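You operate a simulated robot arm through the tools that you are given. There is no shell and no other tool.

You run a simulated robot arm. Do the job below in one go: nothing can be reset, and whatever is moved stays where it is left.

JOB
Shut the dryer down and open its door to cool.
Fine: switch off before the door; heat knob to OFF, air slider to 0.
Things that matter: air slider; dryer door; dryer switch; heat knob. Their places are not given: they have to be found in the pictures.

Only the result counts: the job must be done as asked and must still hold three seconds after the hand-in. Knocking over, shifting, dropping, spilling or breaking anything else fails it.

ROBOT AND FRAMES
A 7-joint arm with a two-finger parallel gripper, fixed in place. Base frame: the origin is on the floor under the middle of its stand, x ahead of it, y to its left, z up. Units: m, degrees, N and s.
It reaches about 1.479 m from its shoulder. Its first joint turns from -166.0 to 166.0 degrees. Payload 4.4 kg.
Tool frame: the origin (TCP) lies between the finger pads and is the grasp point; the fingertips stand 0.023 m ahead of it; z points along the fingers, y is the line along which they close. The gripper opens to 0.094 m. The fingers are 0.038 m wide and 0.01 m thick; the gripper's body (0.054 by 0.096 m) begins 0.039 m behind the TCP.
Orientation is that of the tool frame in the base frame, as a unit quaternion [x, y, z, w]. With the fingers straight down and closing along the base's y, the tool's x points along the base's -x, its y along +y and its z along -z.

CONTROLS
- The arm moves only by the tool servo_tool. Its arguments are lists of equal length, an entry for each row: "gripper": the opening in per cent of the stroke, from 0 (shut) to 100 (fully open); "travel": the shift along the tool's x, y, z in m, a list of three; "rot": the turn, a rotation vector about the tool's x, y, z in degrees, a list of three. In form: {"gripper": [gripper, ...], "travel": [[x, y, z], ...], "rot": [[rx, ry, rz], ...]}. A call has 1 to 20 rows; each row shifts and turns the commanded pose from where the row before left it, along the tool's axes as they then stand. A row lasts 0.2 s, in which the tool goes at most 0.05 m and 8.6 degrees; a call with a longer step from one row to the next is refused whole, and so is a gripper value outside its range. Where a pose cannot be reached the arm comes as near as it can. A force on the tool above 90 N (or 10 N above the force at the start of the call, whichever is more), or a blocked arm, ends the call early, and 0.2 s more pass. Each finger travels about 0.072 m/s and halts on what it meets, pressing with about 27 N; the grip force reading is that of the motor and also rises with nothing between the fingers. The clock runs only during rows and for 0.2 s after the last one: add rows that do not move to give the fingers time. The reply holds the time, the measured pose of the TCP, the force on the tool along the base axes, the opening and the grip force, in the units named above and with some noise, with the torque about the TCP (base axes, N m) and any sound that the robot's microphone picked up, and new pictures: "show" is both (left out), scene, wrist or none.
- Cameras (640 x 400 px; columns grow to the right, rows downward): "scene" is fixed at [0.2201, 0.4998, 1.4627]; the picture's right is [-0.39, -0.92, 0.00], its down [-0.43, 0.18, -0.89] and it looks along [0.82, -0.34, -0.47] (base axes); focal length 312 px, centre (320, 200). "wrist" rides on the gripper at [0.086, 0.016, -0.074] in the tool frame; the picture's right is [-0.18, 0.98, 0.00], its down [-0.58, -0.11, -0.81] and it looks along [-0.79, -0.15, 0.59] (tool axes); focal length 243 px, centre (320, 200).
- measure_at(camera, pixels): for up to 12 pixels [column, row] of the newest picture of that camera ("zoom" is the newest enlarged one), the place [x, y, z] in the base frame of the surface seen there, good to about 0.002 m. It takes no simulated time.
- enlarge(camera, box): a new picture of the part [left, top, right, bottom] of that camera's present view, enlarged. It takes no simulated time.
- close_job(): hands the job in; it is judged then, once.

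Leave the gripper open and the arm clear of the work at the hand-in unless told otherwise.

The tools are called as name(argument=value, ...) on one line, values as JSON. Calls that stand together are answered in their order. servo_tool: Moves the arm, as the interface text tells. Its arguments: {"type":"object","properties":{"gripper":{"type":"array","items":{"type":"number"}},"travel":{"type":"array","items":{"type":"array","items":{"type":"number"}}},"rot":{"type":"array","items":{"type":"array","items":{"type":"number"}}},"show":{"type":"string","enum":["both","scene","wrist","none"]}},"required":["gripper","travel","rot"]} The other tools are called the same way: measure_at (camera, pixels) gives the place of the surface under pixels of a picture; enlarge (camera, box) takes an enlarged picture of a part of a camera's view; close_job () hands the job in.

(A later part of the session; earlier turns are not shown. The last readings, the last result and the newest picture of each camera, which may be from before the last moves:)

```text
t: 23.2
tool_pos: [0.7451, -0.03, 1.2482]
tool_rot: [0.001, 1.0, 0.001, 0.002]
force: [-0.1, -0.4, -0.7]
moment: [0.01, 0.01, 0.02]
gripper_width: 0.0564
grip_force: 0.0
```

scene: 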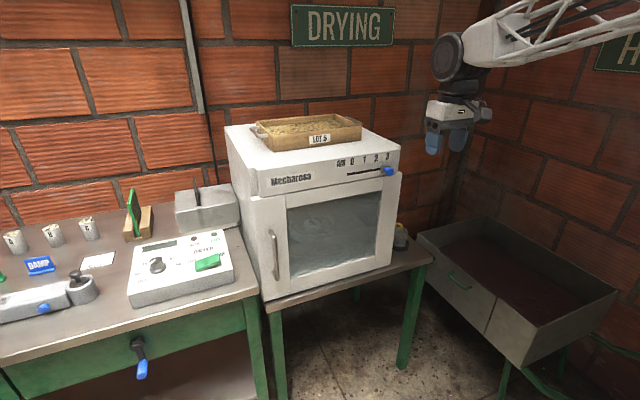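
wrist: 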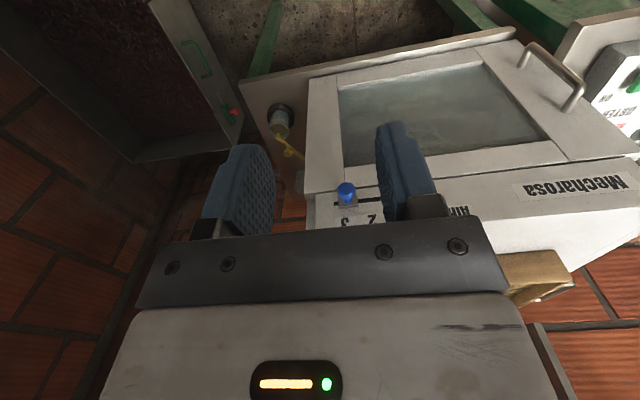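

Clear view of the dryer. I pitch the tool about its y by -90° so the fingers point straight ahead (+x), keeping the TCP in place.

servo_tool(gripper=[60, 60, 60, 60, 60, 60, 60, 60, 60, 60, 60, 60], travel=[[0, 0, 0], [0, 0, 0], [0, 0, 0], [0, 0, 0], [0, 0, 0], [0, 0, 0], [0, 0, 0], [0, 0, 0], [0, 0, 0], [0, 0, 0], [0, 0, 0], [0, 0, 0]], rot=[[0, -8.2, 0], [0, -8.2, 0], [0, -8.2, 0], [0, -8.2, 0], [0, -8.2, 0], [0, -8.2, 0], [0, -8.2, 0], [0, -8.2, 0], [0, -8.2, 0], [0, -8.2, 0], [0, -8.0, 0], [0, 0, 0]])

```text
t: 25.8
tool_pos: [0.7446, -0.0235, 1.2501]
tool_rot: [-0.009, 0.763, 0.013, 0.646]
force: [-1.3, 0.9, 4.2]
moment: [-0.01, 0.24, -0.03]
gripper_width: 0.0566
grip_force: 0.1
out of reach, approached as far as the arm can: row 10, 11
```

scene: 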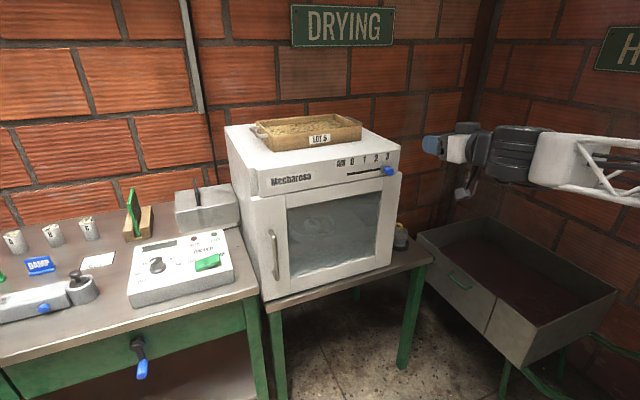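
wrist: 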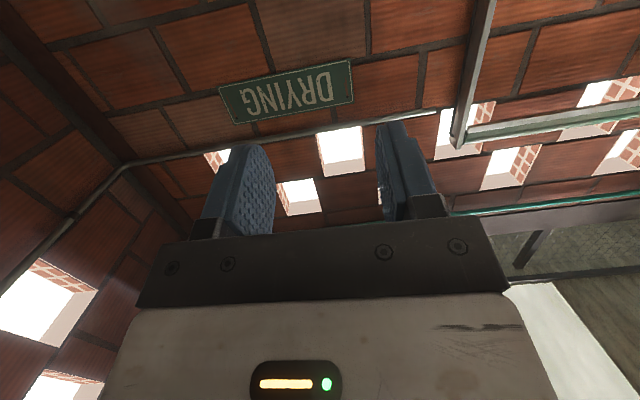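

The fingers now point nearly ahead (about 10° below horizontal), at a joint limit. I back off the pitch a bit so the pose is comfortably reachable, and read the pose.

servo_tool(gripper=[60, 60, 60], travel=[[0, 0, 0], [0, 0, 0], [0, 0, 0]], rot=[[0, 7.5, 0], [0, 7.5, 0], [0, 0, 0]], show="none")

```text
t: 26.6
tool_pos: [0.7457, -0.0281, 1.2502]
tool_rot: [-0.002, 0.809, 0.004, 0.587]
force: [0.1, 0.0, 1.3]
moment: [0.0, 0.07, 0.0]
gripper_width: 0.0563
grip_force: 0.2
```

The tool points about 18° below horizontal. I settle it at about 20° and move to a pre-grasp pose in front of the blue slider knob, near (0.86, -0.026, 1.133).

servo_tool(gripper=[60, 60, 60, 60, 60, 60], travel=[[0, 0, 0], [0.0178, 0.0005, 0.0368], [0.0178, 0.0005, 0.0368], [0.0178, 0.0005, 0.0368], [0.0178, 0.0005, 0.0368], [0, 0, 0]], rot=[[0, 5, 0], [0, 0, 0], [0, 0, 0], [0, 0, 0], [0, 0, 0], [0, 0, 0]])

```text
t: 28.0
tool_pos: [0.8525, -0.0263, 1.1257]
tool_rot: [-0.002, 0.835, 0.004, 0.55]
force: [0.7, 0.0, 0.0]
moment: [0.0, 0.0, 0.03]
gripper_width: 0.0565
grip_force: 0.0
```

scene: 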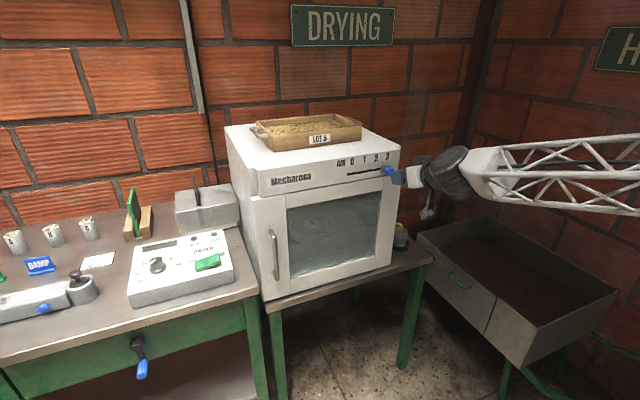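
wrist: 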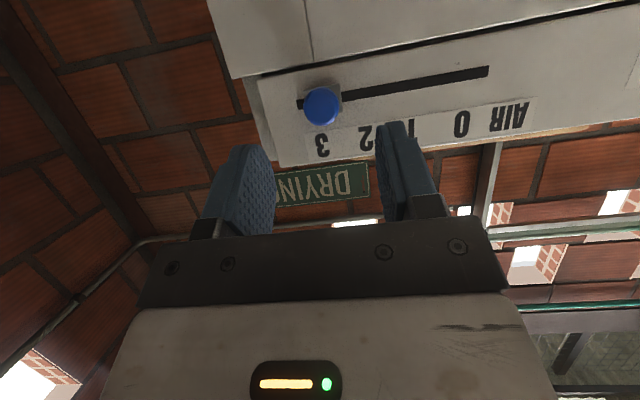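

The pose is (0.8525, -0.026, 1.126), 23° below horizontal, and the wrist view shows the blue knob at (321,106) between the fingers. I'll measure it from here.

measure_at(camera="wrist", pixels=[[321, 106], [306, 106], [337, 106], [321, 92], [321, 120], [340, 96], [488, 70], [300, 102], [460, 124], [412, 131], [366, 138], [322, 146]])

enlarge(camera="wrist", box=[240, 50, 540, 170])

```text
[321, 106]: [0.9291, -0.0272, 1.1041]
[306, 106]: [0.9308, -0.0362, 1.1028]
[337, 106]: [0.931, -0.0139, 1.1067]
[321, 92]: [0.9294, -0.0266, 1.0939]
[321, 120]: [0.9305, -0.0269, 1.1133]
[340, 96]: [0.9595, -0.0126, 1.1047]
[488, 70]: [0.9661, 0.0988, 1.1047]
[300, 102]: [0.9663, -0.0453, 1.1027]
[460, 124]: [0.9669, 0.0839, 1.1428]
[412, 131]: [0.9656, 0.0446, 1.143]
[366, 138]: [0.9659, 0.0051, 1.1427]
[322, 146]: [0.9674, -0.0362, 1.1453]
```

```text
2.13 times, centred on (390, 110) of wrist
```

zoom: 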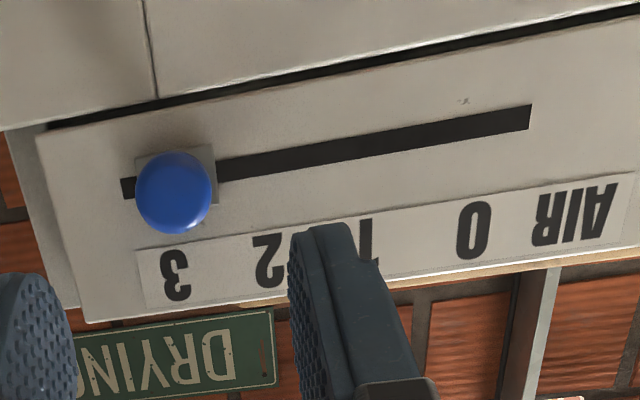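

The knob centre is at about (0.94, -0.026, 1.104). I advance 7 cm so the open fingers straddle it, tips stopping short of the plate.

servo_tool(gripper=[60, 60, 60, 60], travel=[[-0.0042, 0, 0.0245], [-0.0042, 0, 0.0245], [-0.0042, 0, 0.0245], [0, 0, 0]], rot=[[0, 0, 0], [0, 0, 0], [0, 0, 0], [0, 0, 0]])

enlarge(camera="scene", box=[330, 130, 450, 210])

```text
t: 29.0
tool_pos: [0.9264, -0.0256, 1.1072]
tool_rot: [-0.001, 0.835, 0.004, 0.55]
force: [-0.4, 0.9, -0.1]
moment: [-0.01, 0.04, 0.01]
gripper_width: 0.0564
grip_force: 0.0
```

scene: 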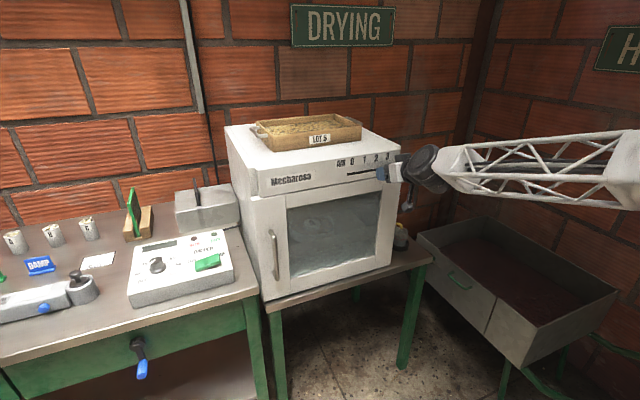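
wrist: 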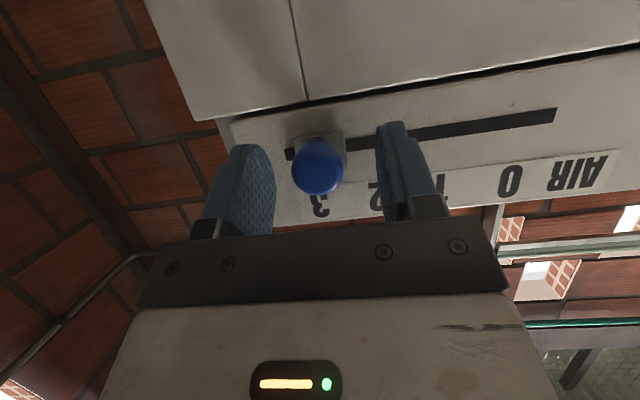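

```text
5.00 times, centred on (390, 170) of scene
```

zoom: 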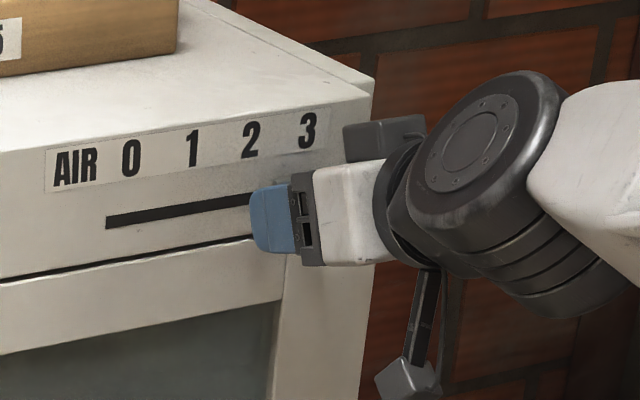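

The fingers straddle the blue knob. I close on it.

servo_tool(gripper=[15, 15, 15, 15], travel=[[0, 0, 0], [0, 0, 0], [0, 0, 0], [0, 0, 0]], rot=[[0, 0, 0], [0, 0, 0], [0, 0, 0], [0, 0, 0]], show="wrist")

```text
t: 30.0
tool_pos: [0.9257, -0.0255, 1.1085]
tool_rot: [0.0, 0.835, 0.003, 0.55]
force: [8.2, -0.3, -1.2]
moment: [0.06, -0.01, 0.06]
gripper_width: 0.0246
grip_force: 44.9
```

wrist: 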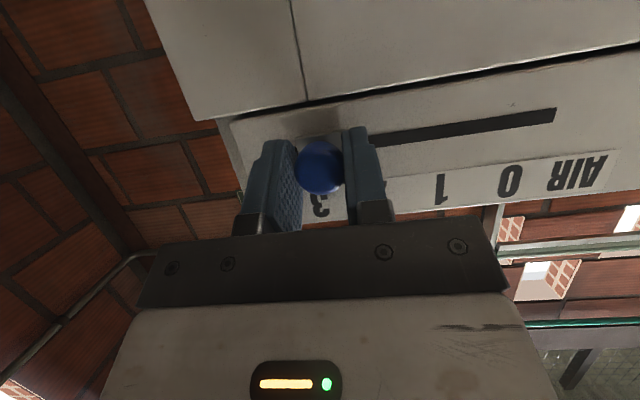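

The knob is held (width 0.0246). I slide along +y by about 0.108 m toward 0.

servo_tool(gripper=[15, 15, 15, 15, 15, 15, 15, 15], travel=[[0, 0.01, 0], [0, 0.018, 0], [0, 0.018, 0], [0, 0.018, 0], [0, 0.018, 0], [0, 0.018, 0], [0, 0.008, 0], [0, 0, 0]], rot=[[0, 0, 0], [0, 0, 0], [0, 0, 0], [0, 0, 0], [0, 0, 0], [0, 0, 0], [0, 0, 0], [0, 0, 0]])

```text
t: 31.8
tool_pos: [0.9246, 0.0832, 1.1082]
tool_rot: [-0.002, 0.835, 0.004, 0.55]
force: [31.2, 0.8, -5.7]
moment: [0.02, -0.01, 0.0]
gripper_width: 0.0245
grip_force: 44.7
```

scene: 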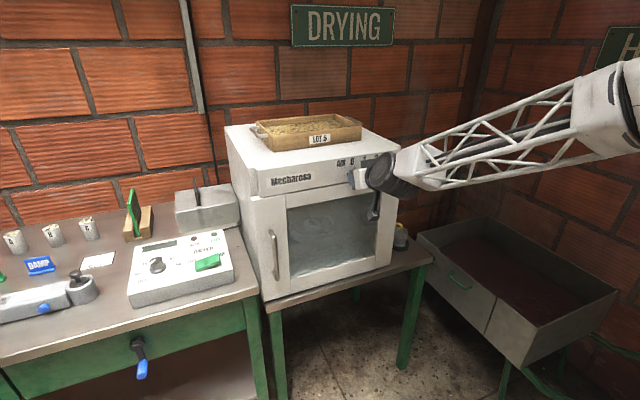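
wrist: 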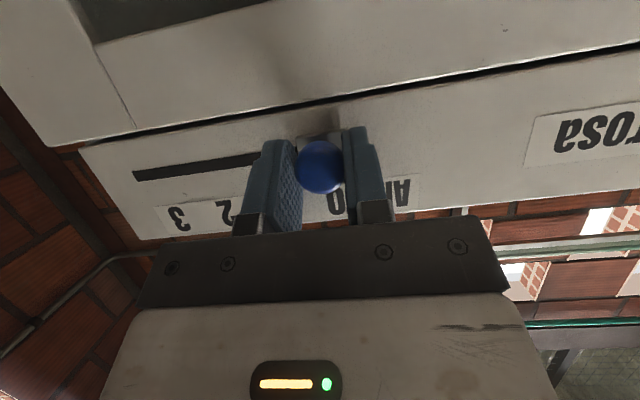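

The slider followed to y≈0.083, next to 0 (y≈0.085). I nudge a few more millimetres to find the end stop.

servo_tool(gripper=[15, 15, 15], travel=[[0, 0.002, -0.002], [0, 0.002, 0], [0, 0, 0]], rot=[[0, 0, 0], [0, 0, 0], [0, 0, 0]], show="wrist")

```text
t: 32.6
tool_pos: [0.9238, 0.0848, 1.1093]
tool_rot: [-0.001, 0.835, 0.003, 0.55]
force: [30.9, -18.6, -8.7]
moment: [-0.03, -0.13, -0.25]
gripper_width: 0.0242
grip_force: 44.5
```

wrist: 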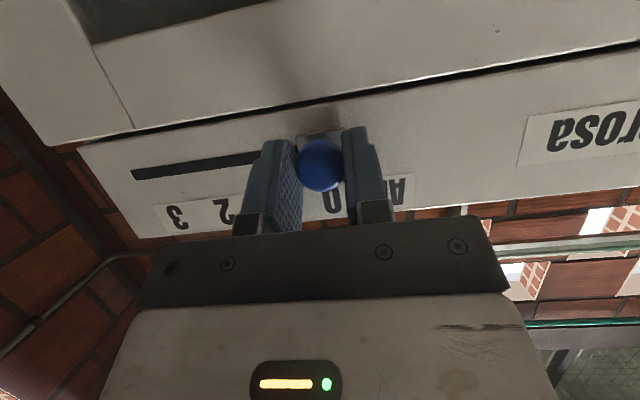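

The end stop pushes back with -19 N at y≈0.085, so the slider is at 0. I open and withdraw straight back.

servo_tool(gripper=[60, 60, 60, 60, 60, 60, 60], travel=[[0, -0.001, 0], [0, 0, 0], [0, 0, 0], [0, 0, -0.03], [0, 0, -0.04], [0, 0, -0.04], [0, 0, 0]], rot=[[0, 0, 0], [0, 0, 0], [0, 0, 0], [0, 0, 0], [0, 0, 0], [0, 0, 0], [0, 0, 0]])

enlarge(camera="wrist", box=[160, 20, 480, 180])

```text
t: 34.2
tool_pos: [0.8193, 0.0847, 1.1528]
tool_rot: [-0.001, 0.835, 0.003, 0.551]
force: [0.1, -0.5, 0.2]
moment: [-0.04, -0.01, -0.02]
gripper_width: 0.0566
grip_force: 0.0
```

scene: 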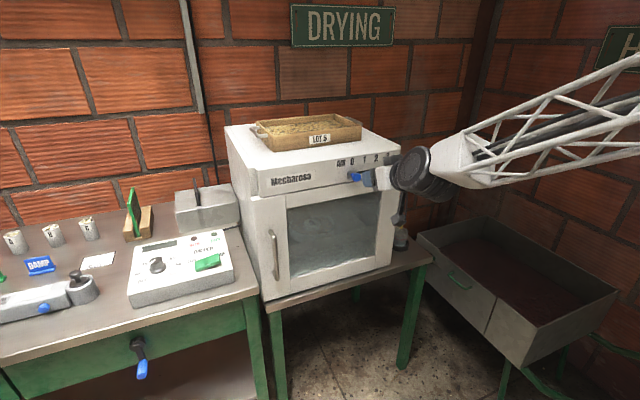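
wrist: 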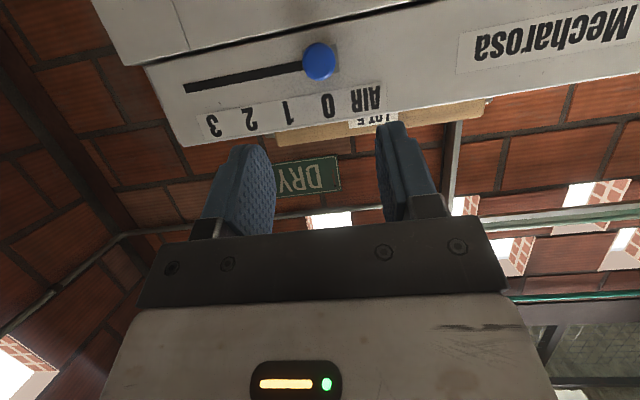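

```text
2.00 times, centred on (320, 100) of wrist
```

zoom: 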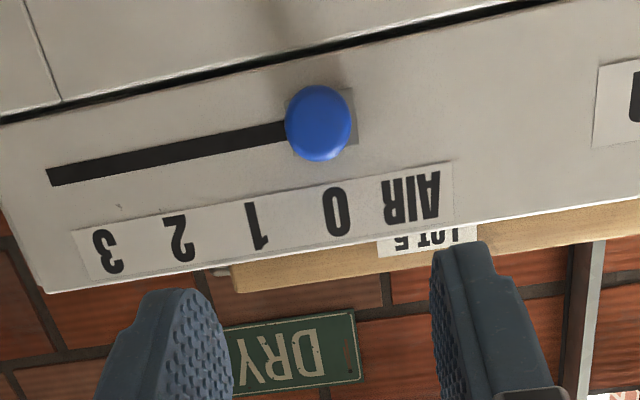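

The slider is at 0, against the end of the slot. Now I look at the door: handle, edges and the surroundings.

enlarge(camera="scene", box=[235, 180, 425, 310])

measure_at(camera="scene", pixels=[[268, 232], [275, 250], [275, 262], [278, 279], [250, 205], [265, 300], [284, 196], [402, 172], [391, 265], [282, 240], [288, 265], [245, 240]])

measure_at(camera="scene", pixels=[[255, 293], [240, 300], [230, 240], [300, 300], [420, 258], [400, 240], [245, 215], [262, 205], [255, 270], [392, 190], [398, 176], [270, 312]])

```text
3.08 times, centred on (330, 245) of scene
```

zoom: 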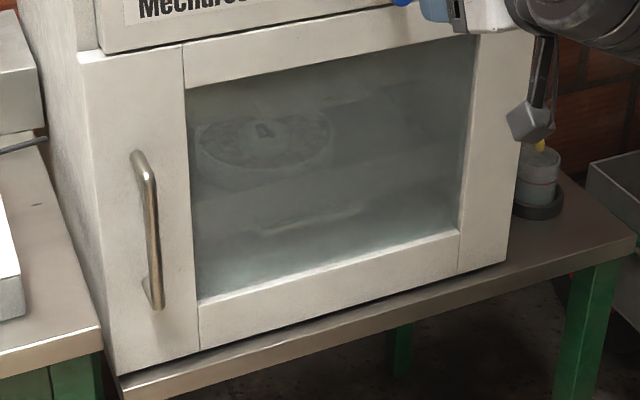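

```text
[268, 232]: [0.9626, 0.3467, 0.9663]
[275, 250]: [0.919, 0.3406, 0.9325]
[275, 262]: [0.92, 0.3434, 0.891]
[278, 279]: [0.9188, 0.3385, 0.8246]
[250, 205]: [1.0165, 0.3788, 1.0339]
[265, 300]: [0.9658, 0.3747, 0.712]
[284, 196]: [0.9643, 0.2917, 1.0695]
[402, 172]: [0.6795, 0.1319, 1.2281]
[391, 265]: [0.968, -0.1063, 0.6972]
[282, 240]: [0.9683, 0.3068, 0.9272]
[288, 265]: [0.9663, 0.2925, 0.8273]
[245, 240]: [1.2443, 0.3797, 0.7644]
```

```text
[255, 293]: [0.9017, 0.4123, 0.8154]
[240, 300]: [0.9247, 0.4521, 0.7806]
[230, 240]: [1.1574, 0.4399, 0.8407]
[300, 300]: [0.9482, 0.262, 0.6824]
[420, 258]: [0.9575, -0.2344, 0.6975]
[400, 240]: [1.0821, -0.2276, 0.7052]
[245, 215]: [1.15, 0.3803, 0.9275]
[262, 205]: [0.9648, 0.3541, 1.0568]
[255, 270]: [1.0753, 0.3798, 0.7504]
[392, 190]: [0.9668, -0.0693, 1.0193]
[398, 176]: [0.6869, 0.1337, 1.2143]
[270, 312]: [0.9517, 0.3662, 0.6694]
```

The handle is a vertical bar at about (0.925, 0.342), z 0.825–0.975, and the door hinges on the right (y≈-0.107). The bench edge at y≈0.41 leaves room. I move to a pre-grasp pose near (0.84, 0.342, 0.96), keeping the tool orientation.

servo_tool(gripper=[60, 60, 60, 60, 60, 60, 60, 60, 60], travel=[[0.0208, 0.0321, 0.0117], [0.0208, 0.0321, 0.0117], [0.0208, 0.0321, 0.0117], [0.0208, 0.0321, 0.0117], [0.0208, 0.0321, 0.0117], [0.0208, 0.0321, 0.0117], [0.0208, 0.0321, 0.0117], [0.0208, 0.0321, 0.0117], [0, 0, 0]], rot=[[0, 0, 0], [0, 0, 0], [0, 0, 0], [0, 0, 0], [0, 0, 0], [0, 0, 0], [0, 0, 0], [0, 0, 0], [0, 0, 0]])

```text
t: 36.2
tool_pos: [0.8407, 0.3444, 0.9619]
tool_rot: [-0.001, 0.835, 0.003, 0.55]
force: [0.6, 0.0, 1.0]
moment: [0.03, -0.02, -0.01]
gripper_width: 0.0563
grip_force: 0.0
```

scene: 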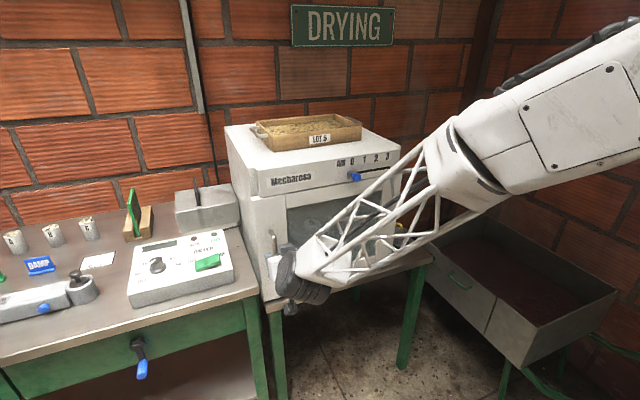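
wrist: 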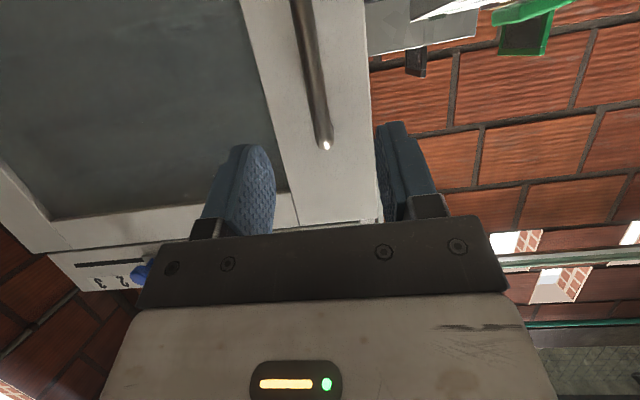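

The handle lies between the fingers in the wrist view, its upper end at (326,146). I'll measure it from here.

measure_at(camera="wrist", pixels=[[326, 143], [322, 125], [316, 90], [310, 50], [303, 10], [330, 125], [314, 125], [345, 150], [300, 200], [365, 100], [372, 200], [290, 100]])

enlarge(camera="wrist", box=[230, 60, 430, 230])

```text
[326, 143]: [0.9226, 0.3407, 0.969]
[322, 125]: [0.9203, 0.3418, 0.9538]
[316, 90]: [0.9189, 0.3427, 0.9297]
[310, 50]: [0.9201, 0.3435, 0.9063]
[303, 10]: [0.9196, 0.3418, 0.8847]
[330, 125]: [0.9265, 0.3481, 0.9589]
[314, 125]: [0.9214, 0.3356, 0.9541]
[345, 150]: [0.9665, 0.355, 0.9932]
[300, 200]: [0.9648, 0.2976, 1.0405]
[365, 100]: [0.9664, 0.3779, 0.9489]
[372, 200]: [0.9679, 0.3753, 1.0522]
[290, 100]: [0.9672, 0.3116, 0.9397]
```

```text
2.35 times, centred on (330, 145) of wrist
```

zoom: 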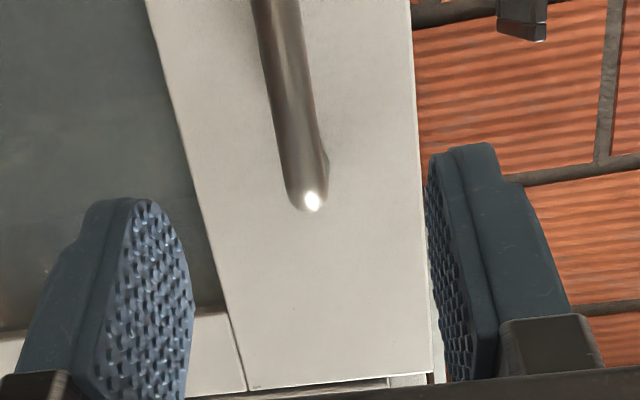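

The bar is at (0.926, 0.342) with diameter about 13 mm. I advance to TCP (0.927, 0.342, 0.92) with the fingers open around the bar, then close.

servo_tool(gripper=[60, 60, 60, 60, 60], travel=[[0.0011, -0.0006, 0.024], [0.0011, -0.0006, 0.024], [0.0011, -0.0006, 0.024], [0.0011, -0.0006, 0.0238], [0, 0, 0]], rot=[[0, 0, 0], [0, 0, 0], [0, 0, 0], [0, 0, 0], [0, 0, 0]])

```text
t: 37.4
tool_pos: [0.9276, 0.3408, 0.9213]
tool_rot: [-0.001, 0.835, 0.003, 0.55]
force: [-0.7, -0.1, 0.6]
moment: [0.02, -0.01, 0.0]
gripper_width: 0.0561
grip_force: 0.0
```

scene: 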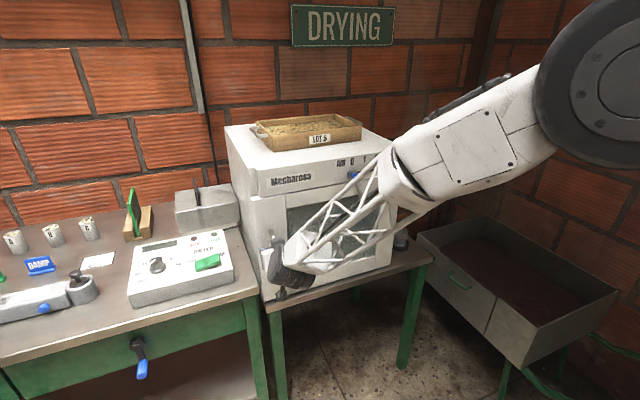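
wrist: 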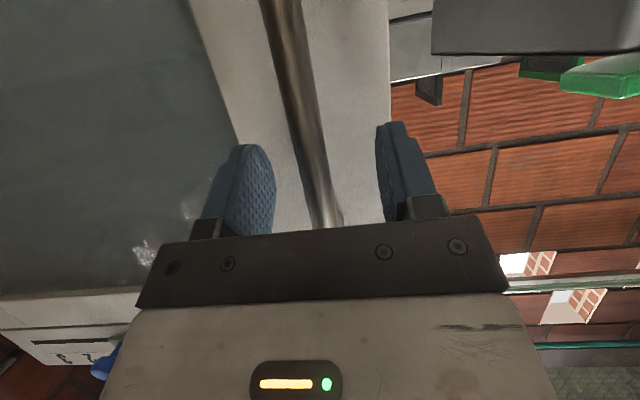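

The bar is between the fingers. The forearm passes near the slider knob in the picture, so I'll check its clearance while closing the grip.

measure_at(camera="scene", pixels=[[300, 240], [330, 210], [372, 172], [395, 160], [340, 255], [380, 232], [410, 205], [353, 176], [275, 268], [430, 180]])

servo_tool(gripper=[0, 0, 0, 0, 0], travel=[[0, 0, 0], [0, 0, 0], [0, 0, 0], [0, 0, 0], [0, 0, 0]], rot=[[0, 0, 0], [0, 0, 0], [0, 0, 0], [0, 0, 0], [0, 0, 0]], show="wrist")

```text
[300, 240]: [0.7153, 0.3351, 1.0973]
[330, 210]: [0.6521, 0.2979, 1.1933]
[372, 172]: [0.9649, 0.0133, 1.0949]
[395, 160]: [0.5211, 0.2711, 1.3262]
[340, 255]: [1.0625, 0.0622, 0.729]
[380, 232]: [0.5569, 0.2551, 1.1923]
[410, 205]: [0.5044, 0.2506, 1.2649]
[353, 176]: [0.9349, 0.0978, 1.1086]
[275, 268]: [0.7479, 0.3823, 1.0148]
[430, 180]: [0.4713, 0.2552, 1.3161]
```

```text
t: 38.6
tool_pos: [0.9278, 0.3397, 0.9212]
tool_rot: [-0.001, 0.835, 0.003, 0.55]
force: [-4.1, -36.2, 4.0]
moment: [-1.75, -0.26, 0.05]
gripper_width: 0.0137
grip_force: 45.1
```

wrist: 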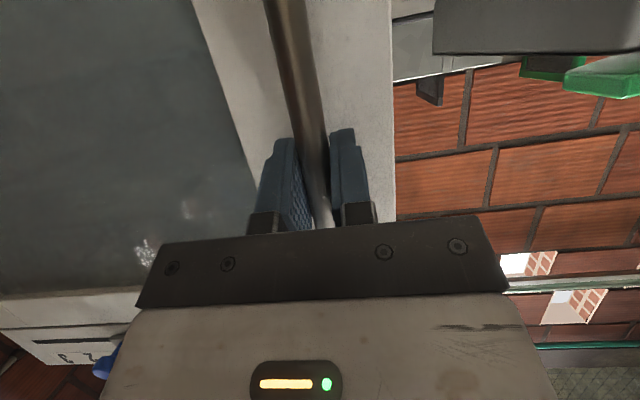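

The bar is gripped (width 0.0137) and the forearm is well clear of the slider. I start pulling the door along its arc by about 5° as a test.

servo_tool(gripper=[0, 0, 0, 0, 0], travel=[[0, -0.002, 0], [0.0039, -0.0012, -0.0089], [0.0039, -0.0014, -0.0089], [0.0077, -0.0036, -0.0179], [0, 0, 0]], rot=[[0, 0, 0], [0, 0, 0], [0, 0, 0], [0, 0, 0], [0, 0, 0]])

```text
t: 39.8
tool_pos: [0.8877, 0.3332, 0.9204]
tool_rot: [-0.001, 0.835, 0.003, 0.55]
force: [-0.4, -4.3, 0.6]
moment: [-1.78, 0.25, -0.04]
gripper_width: 0.0138
grip_force: 45.2
```

scene: 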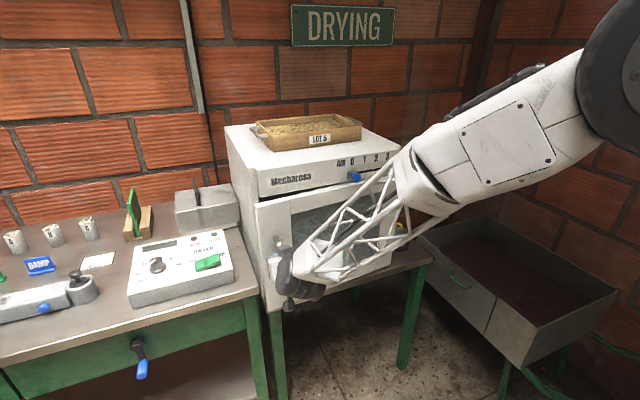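
wrist: 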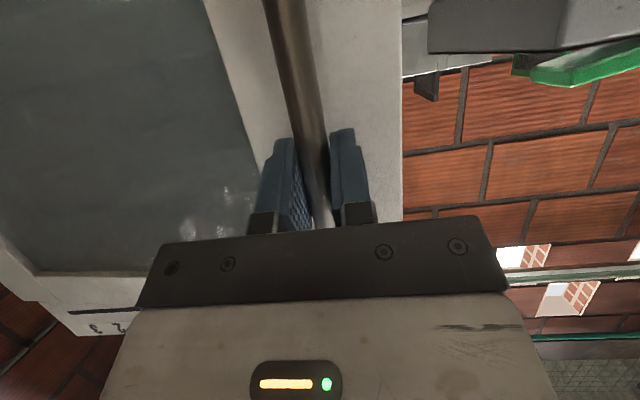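

The door is moving freely (low force, a gap shows). I continue along the arc to about 25°.

servo_tool(gripper=[0, 0, 0, 0, 0, 0, 0, 0, 0], travel=[[0.0076, -0.0049, -0.0176], [0.0076, -0.0049, -0.0176], [0.0074, -0.0066, -0.0171], [0.0074, -0.0066, -0.0171], [0.0071, -0.0082, -0.0165], [0.0071, -0.0082, -0.0165], [0.0068, -0.0097, -0.0158], [0.0068, -0.0097, -0.0158], [0, 0, 0]], rot=[[0, 0, 0], [0, 0, 0], [0, 0, 0], [0, 0, 0], [0, 0, 0], [0, 0, 0], [0, 0, 0], [0, 0, 0], [0, 0, 0]])

```text
t: 41.8
tool_pos: [0.7403, 0.2741, 0.9224]
tool_rot: [-0.002, 0.835, 0.004, 0.551]
force: [-27.1, 42.9, 7.7]
moment: [-0.66, 0.84, -0.01]
gripper_width: 0.0139
grip_force: 45.4
```

scene: 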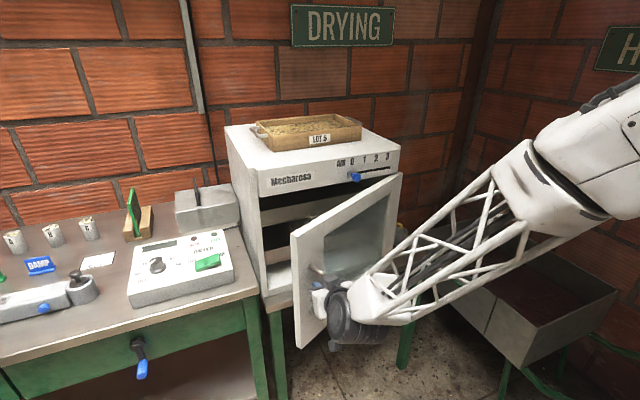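
wrist: 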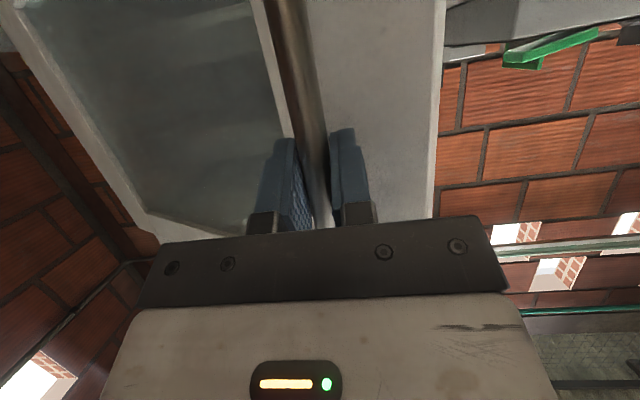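

The door is open about 25°, with a 50 N load along the door, so my arc is slightly tight. I'll measure the door's top edge to refine the hinge position.

measure_at(camera="scene", pixels=[[295, 236], [310, 231], [340, 213], [370, 196], [398, 179], [291, 234], [297, 300], [300, 340], [402, 172], [345, 207], [320, 222], [401, 180]])

enlarge(camera="scene", box=[250, 150, 420, 270])

```text
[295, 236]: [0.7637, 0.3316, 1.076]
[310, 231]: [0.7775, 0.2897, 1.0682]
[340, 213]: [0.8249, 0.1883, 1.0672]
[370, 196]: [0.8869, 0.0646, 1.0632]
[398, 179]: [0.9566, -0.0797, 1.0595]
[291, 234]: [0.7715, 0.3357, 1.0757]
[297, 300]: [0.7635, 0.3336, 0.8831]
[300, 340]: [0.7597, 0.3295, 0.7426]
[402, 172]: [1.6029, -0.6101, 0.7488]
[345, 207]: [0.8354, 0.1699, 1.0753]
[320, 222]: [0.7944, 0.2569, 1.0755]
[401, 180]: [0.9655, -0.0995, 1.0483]
```

```text
3.33 times, centred on (335, 210) of scene
```

zoom: 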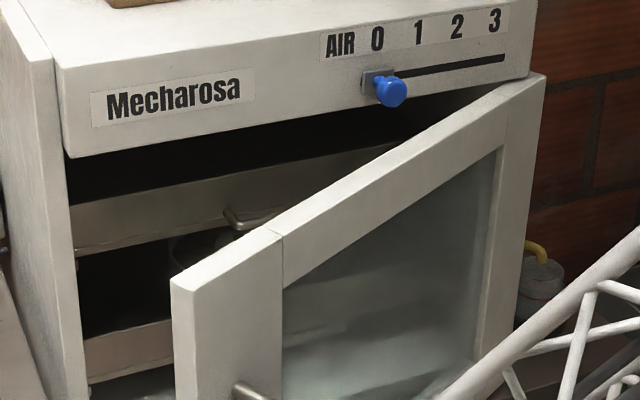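

From the door's motion the hinge is at about (0.967, -0.103) and the door angle is 25°. I continue on the corrected arc to about 40°.

servo_tool(gripper=[0, 0, 0, 0, 0, 0, 0], travel=[[0.0061, -0.005, -0.0142], [0.0061, -0.006, -0.0142], [0.0061, -0.0119, -0.0141], [0.0061, -0.0119, -0.0141], [0.0057, -0.0132, -0.0131], [0.0057, -0.0132, -0.0131], [0, 0, 0]], rot=[[0, 0, 0], [0, 0, 0], [0, 0, 0], [0, 0, 0], [0, 0, 0], [0, 0, 0], [0, 0, 0]])

```text
t: 43.4
tool_pos: [0.6529, 0.2117, 0.9197]
tool_rot: [-0.001, 0.835, 0.004, 0.551]
force: [33.0, -31.9, 2.6]
moment: [-1.07, -0.7, -0.26]
gripper_width: 0.0139
grip_force: 44.8
```

scene: 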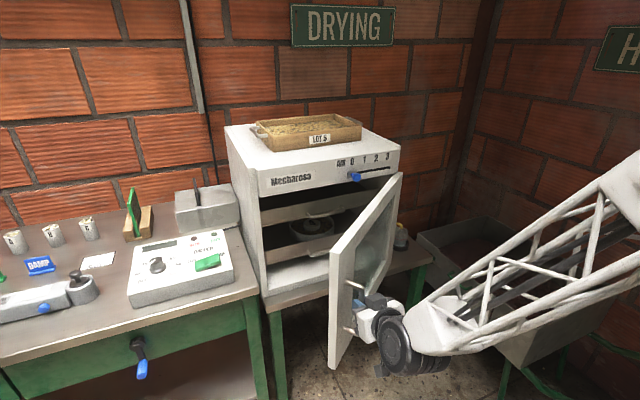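
wrist: 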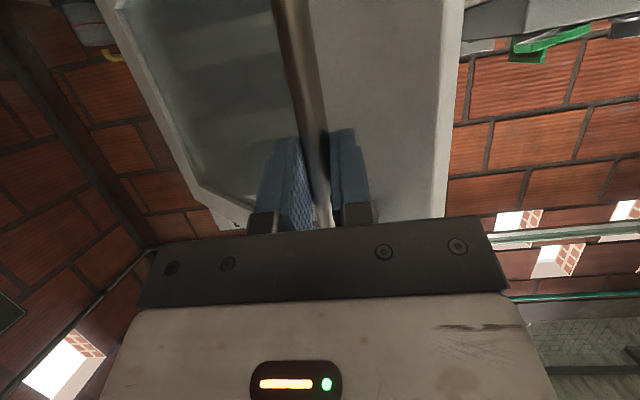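

The door is at about 40°. I release the bar with a small opening (32 %, so the finger doesn't bump the door), withdraw straight back, then rise well above the door top (z≈1.075).

servo_tool(gripper=[32, 32, 32, 32, 32, 32], travel=[[0, 0, 0], [0, 0, 0], [0, 0, -0.02], [0, 0, -0.025], [0, 0, -0.025], [0, 0, 0]], rot=[[0, 0, 0], [0, 0, 0], [0, 0, 0], [0, 0, 0], [0, 0, 0], [0, 0, 0]])

```text
t: 44.8
tool_pos: [0.5882, 0.2105, 0.9483]
tool_rot: [-0.001, 0.835, 0.003, 0.55]
force: [-0.4, -0.5, 0.1]
moment: [0.01, 0.03, -0.02]
gripper_width: 0.0302
grip_force: 0.1
```

scene: 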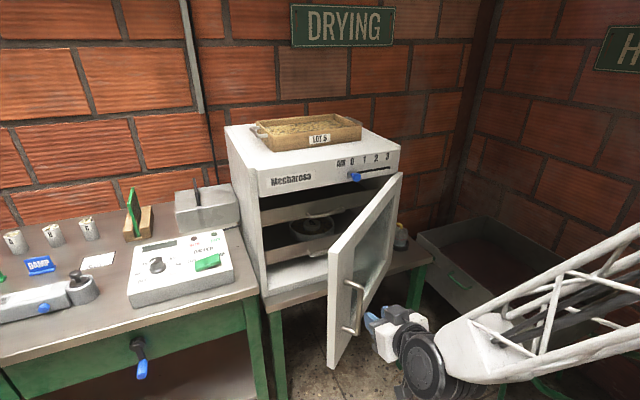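
wrist: 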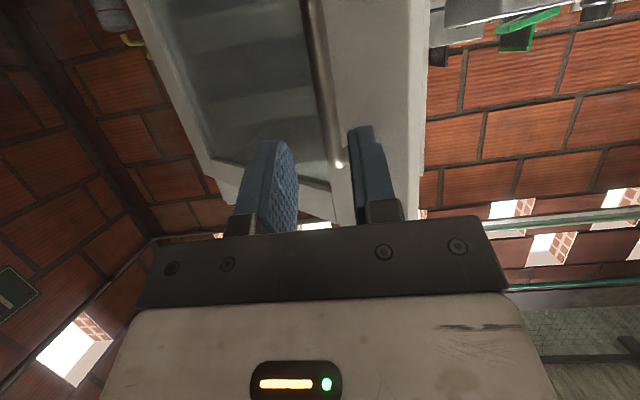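

Released cleanly, and the door stays at about 40°. I rise about 0.3 m, shut the fingers and pitch the tool back to straight down.

servo_tool(gripper=[32, 0, 0, 0, 0, 0, 0, 0, 0, 0, 0, 0, 0, 0, 0, 0, 0], travel=[[-0.0413, 0, -0.0178], [-0.0413, 0, -0.0178], [-0.0413, 0, -0.0178], [-0.0413, 0, -0.0178], [-0.0413, 0, -0.0178], [-0.0413, 0, -0.0178], [-0.0413, 0, -0.0178], [0, 0, 0], [0, 0, 0], [0, 0, 0], [0, 0, 0], [0, 0, 0], [0, 0, 0], [0, 0, 0], [0, 0, 0], [0, 0, 0], [0, 0, 0]], rot=[[0, 0, 0], [0, 0, 0], [0, 0, 0], [0, 0, 0], [0, 0, 0], [0, 0, 0], [0, 0, 0], [0, 8.2, 0], [0, 8.2, 0], [0, 8.2, 0], [0, 8.2, 0], [0, 8.2, 0], [0, 8.2, 0], [0, 8.2, 0], [0, 8.2, 0], [0, 1.0, 0], [0, 0, 0]])

```text
t: 48.4
tool_pos: [0.5879, 0.2093, 1.2615]
tool_rot: [-0.002, 0.969, 0.001, 0.248]
force: [0.0, -0.5, 0.2]
moment: [0.01, 0.0, -0.01]
gripper_width: 0.0
grip_force: 26.8
out of reach, approached as far as the arm can: row 12, 13, 14, 15
```

scene: 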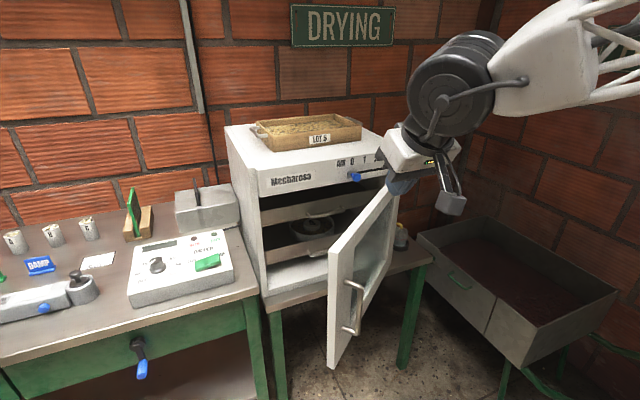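
wrist: 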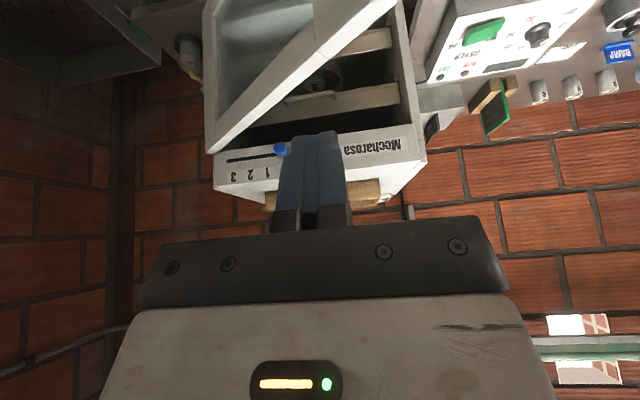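

The tool is tilted 29° forward because of a wrist limit this close in. I move ahead to about (0.75, 0.264, 1.26), above the gap behind the open door, and finish pitching to vertical there.

servo_tool(gripper=[0, 0, 0, 0, 0, 0, 0, 0, 0], travel=[[-0.0362, 0.0138, 0.0198], [-0.0362, 0.0138, 0.0198], [-0.0362, 0.0138, 0.0198], [-0.0362, 0.0138, 0.0198], [0, 0, 0], [0, 0, 0], [0, 0, 0], [0, 0, 0], [0, 0, 0]], rot=[[0, 0, 0], [0, 0, 0], [0, 0, 0], [0, 0, 0], [0, 7.2, 0], [0, 7.2, 0], [0, 7.2, 0], [0, 7.2, 0], [0, 0, 0]])

measure_at(camera="scene", pixels=[[330, 253], [360, 217], [385, 190], [398, 177], [341, 243], [350, 228]])

```text
t: 50.4
tool_pos: [0.7506, 0.2666, 1.2264]
tool_rot: [-0.001, 0.97, -0.003, 0.241]
force: [0.6, -0.6, -0.2]
moment: [-0.03, 0.04, 0.0]
gripper_width: 0.0
grip_force: 26.5
out of reach, approached as far as the arm can: row 1, 2, 3, 4, 5, 6, 7, 8
```

scene: 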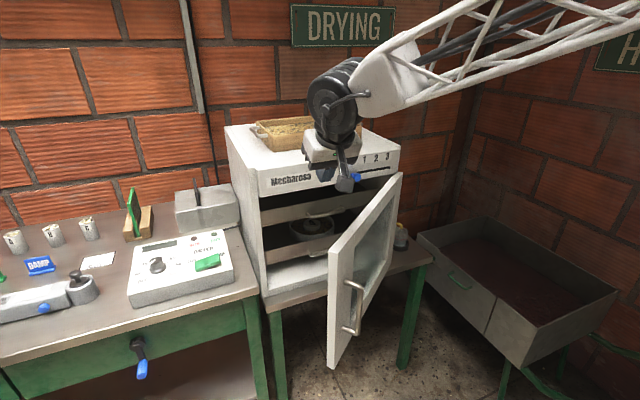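
wrist: 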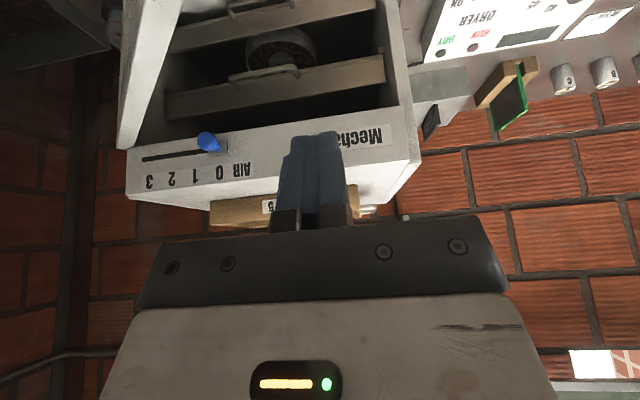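

```text
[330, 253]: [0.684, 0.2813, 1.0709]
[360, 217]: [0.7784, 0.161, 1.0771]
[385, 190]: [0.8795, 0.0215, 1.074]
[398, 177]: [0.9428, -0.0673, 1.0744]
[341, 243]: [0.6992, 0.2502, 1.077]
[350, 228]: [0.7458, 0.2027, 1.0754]
```

The tilt is still limited to 28°. I'll measure the forearm position to understand the arm's posture before choosing how to push the door.

measure_at(camera="scene", pixels=[[335, 105], [385, 75], [440, 95], [520, 65], [600, 30], [430, 40], [480, 10], [345, 182], [330, 150], [625, 5]])

```text
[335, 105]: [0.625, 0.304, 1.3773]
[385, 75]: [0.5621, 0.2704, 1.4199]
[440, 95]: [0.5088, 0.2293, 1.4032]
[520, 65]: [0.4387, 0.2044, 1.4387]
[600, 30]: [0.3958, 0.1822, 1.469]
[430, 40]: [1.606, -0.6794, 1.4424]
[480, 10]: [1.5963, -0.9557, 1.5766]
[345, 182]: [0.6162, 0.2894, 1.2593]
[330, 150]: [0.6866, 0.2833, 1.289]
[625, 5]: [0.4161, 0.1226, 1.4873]
```

The forearm slopes down at about 30° and the wrist has flipped, so vertical isn't available, but a 30° tilt works if the camera arm faces away from the door. I ease the tilt by 3° and roll the tool +90° about its own axis in free space, watching for limits.

servo_tool(gripper=[0, 0, 0, 0, 0, 0, 0, 0, 0, 0, 0, 0, 0], travel=[[0, 0, 0], [0, 0, 0], [0, 0, 0], [0, 0, 0], [0, 0, 0], [0, 0, 0], [0, 0, 0], [0, 0, 0], [0, 0, 0], [0, 0, 0], [0, 0, 0], [0, 0, 0], [0, 0, 0]], rot=[[0, -3, 0], [0, 0, 8.2], [0, 0, 8.2], [0, 0, 8.2], [0, 0, 8.2], [0, 0, 8.2], [0, 0, 8.2], [0, 0, 8.2], [0, 0, 8.2], [0, 0, 8.2], [0, 0, 8.2], [0, 0, 8.0], [0, 0, 0]])

```text
t: 53.2
tool_pos: [0.7495, 0.2675, 1.2264]
tool_rot: [0.681, 0.682, 0.187, 0.19]
force: [0.2, -0.4, -1.1]
moment: [-0.04, 0.01, 0.01]
gripper_width: 0.0
grip_force: 26.8
```

scene: 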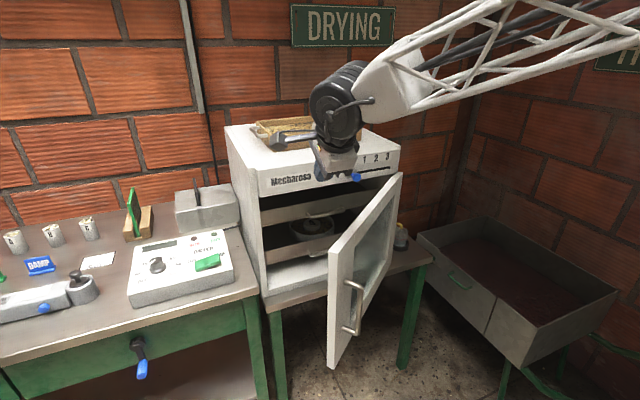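
wrist: 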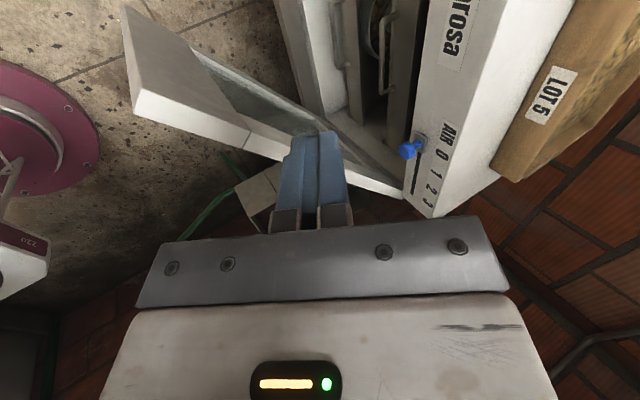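

The roll went fine with no limits. I continue another +90° so the camera sits up and ahead, giving the most clearance over the door.

servo_tool(gripper=[0, 0, 0, 0, 0, 0, 0, 0, 0, 0, 0, 0], travel=[[0, 0, 0], [0, 0, 0], [0, 0, 0], [0, 0, 0], [0, 0, 0], [0, 0, 0], [0, 0, 0], [0, 0, 0], [0, 0, 0], [0, 0, 0], [0, 0, 0], [0, 0, 0]], rot=[[0, 0, 8.2], [0, 0, 8.2], [0, 0, 8.2], [0, 0, 8.2], [0, 0, 8.2], [0, 0, 8.2], [0, 0, 8.2], [0, 0, 8.2], [0, 0, 8.2], [0, 0, 8.2], [0, 0, 8.0], [0, 0, 0]])

```text
t: 55.8
tool_pos: [0.7497, 0.2667, 1.2254]
tool_rot: [0.964, 0.0, 0.266, 0.003]
force: [-0.1, -0.2, 0.3]
moment: [0.02, -0.04, -0.01]
gripper_width: 0.0
grip_force: 27.3
```

scene: 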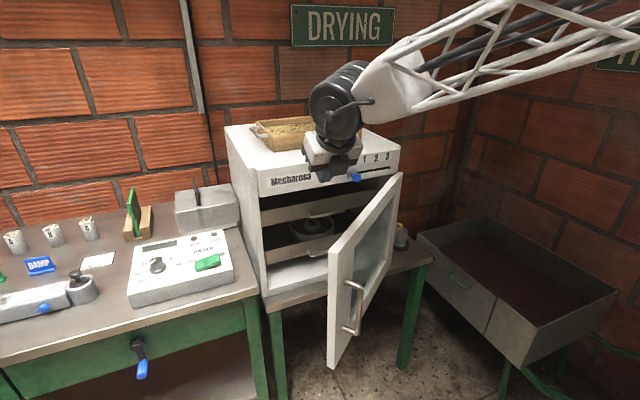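
wrist: 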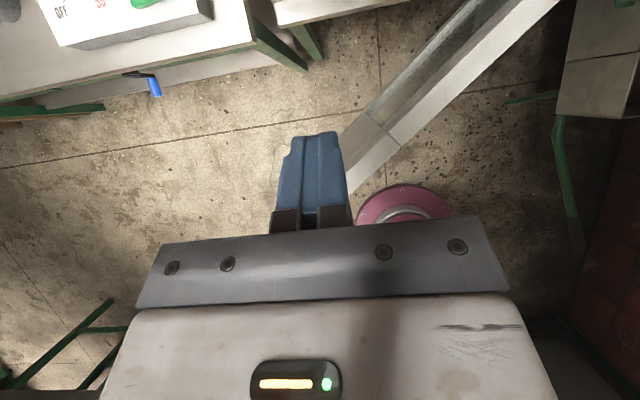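

Now the camera is up and ahead, looking back; the wrist view shows the door's top edge running diagonally with my fingertip at (330,140) just inside it. I lower so the tip is about 25 mm below the door's top edge (TCP z≈1.07), about 2 cm inside the door.

servo_tool(gripper=[0, 0, 0, 0, 0], travel=[[-0.02, 0, 0.0335], [-0.02, 0, 0.0335], [-0.02, 0, 0.0335], [-0.02, 0, 0.0335], [0, 0, 0]], rot=[[0, 0, 0], [0, 0, 0], [0, 0, 0], [0, 0, 0], [0, 0, 0]])

enlarge(camera="scene", box=[280, 130, 430, 270])

```text
t: 57.0
tool_pos: [0.7503, 0.2659, 1.0701]
tool_rot: [0.964, 0.001, 0.266, 0.001]
force: [-0.2, 0.4, 0.0]
moment: [0.03, 0.0, -0.02]
gripper_width: 0.0001
grip_force: 26.7
```

scene: 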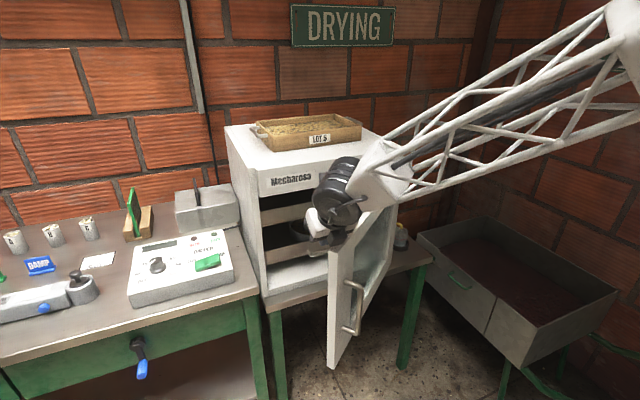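
wrist: 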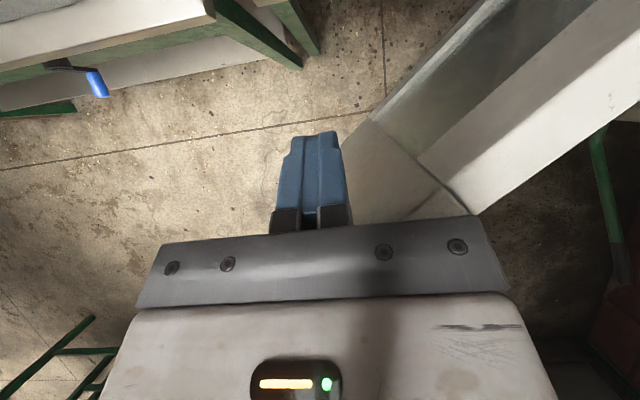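

```text
2.86 times, centred on (355, 200) of scene
```

zoom: 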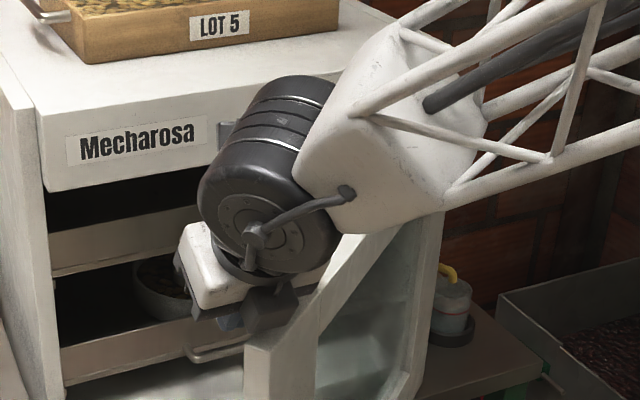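

The hand hovers correctly inside the door with no contact. I push the door outward along its arc, first toward about 50°.

servo_tool(gripper=[0, 0, 0, 0, 0], travel=[[-0.0129, 0.0165, -0.0077], [-0.0129, 0.0165, -0.0077], [-0.0129, 0.0165, -0.0077], [-0.0129, 0.0165, -0.0077], [0, 0, 0]], rot=[[0, 0, 0], [0, 0, 0], [0, 0, 0], [0, 0, 0], [0, 0, 0]])

```text
t: 58.2
tool_pos: [0.6901, 0.1995, 1.0699]
tool_rot: [0.964, 0.002, 0.267, 0.001]
force: [1.0, 0.3, 0.3]
moment: [-0.02, 0.02, 0.01]
gripper_width: 0.0003
grip_force: 26.7
```

scene: 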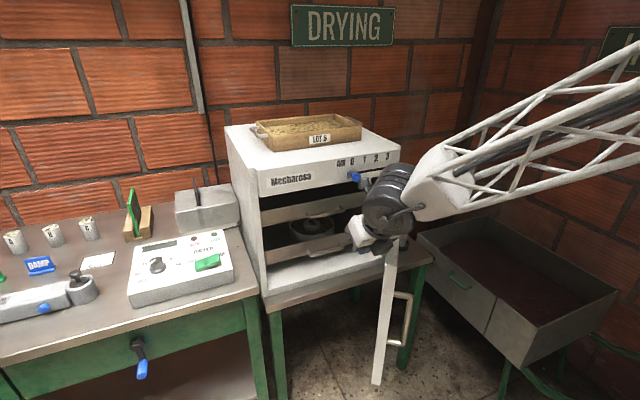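
wrist: 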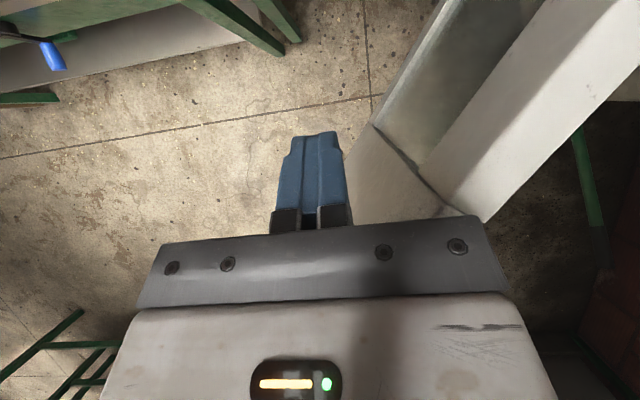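

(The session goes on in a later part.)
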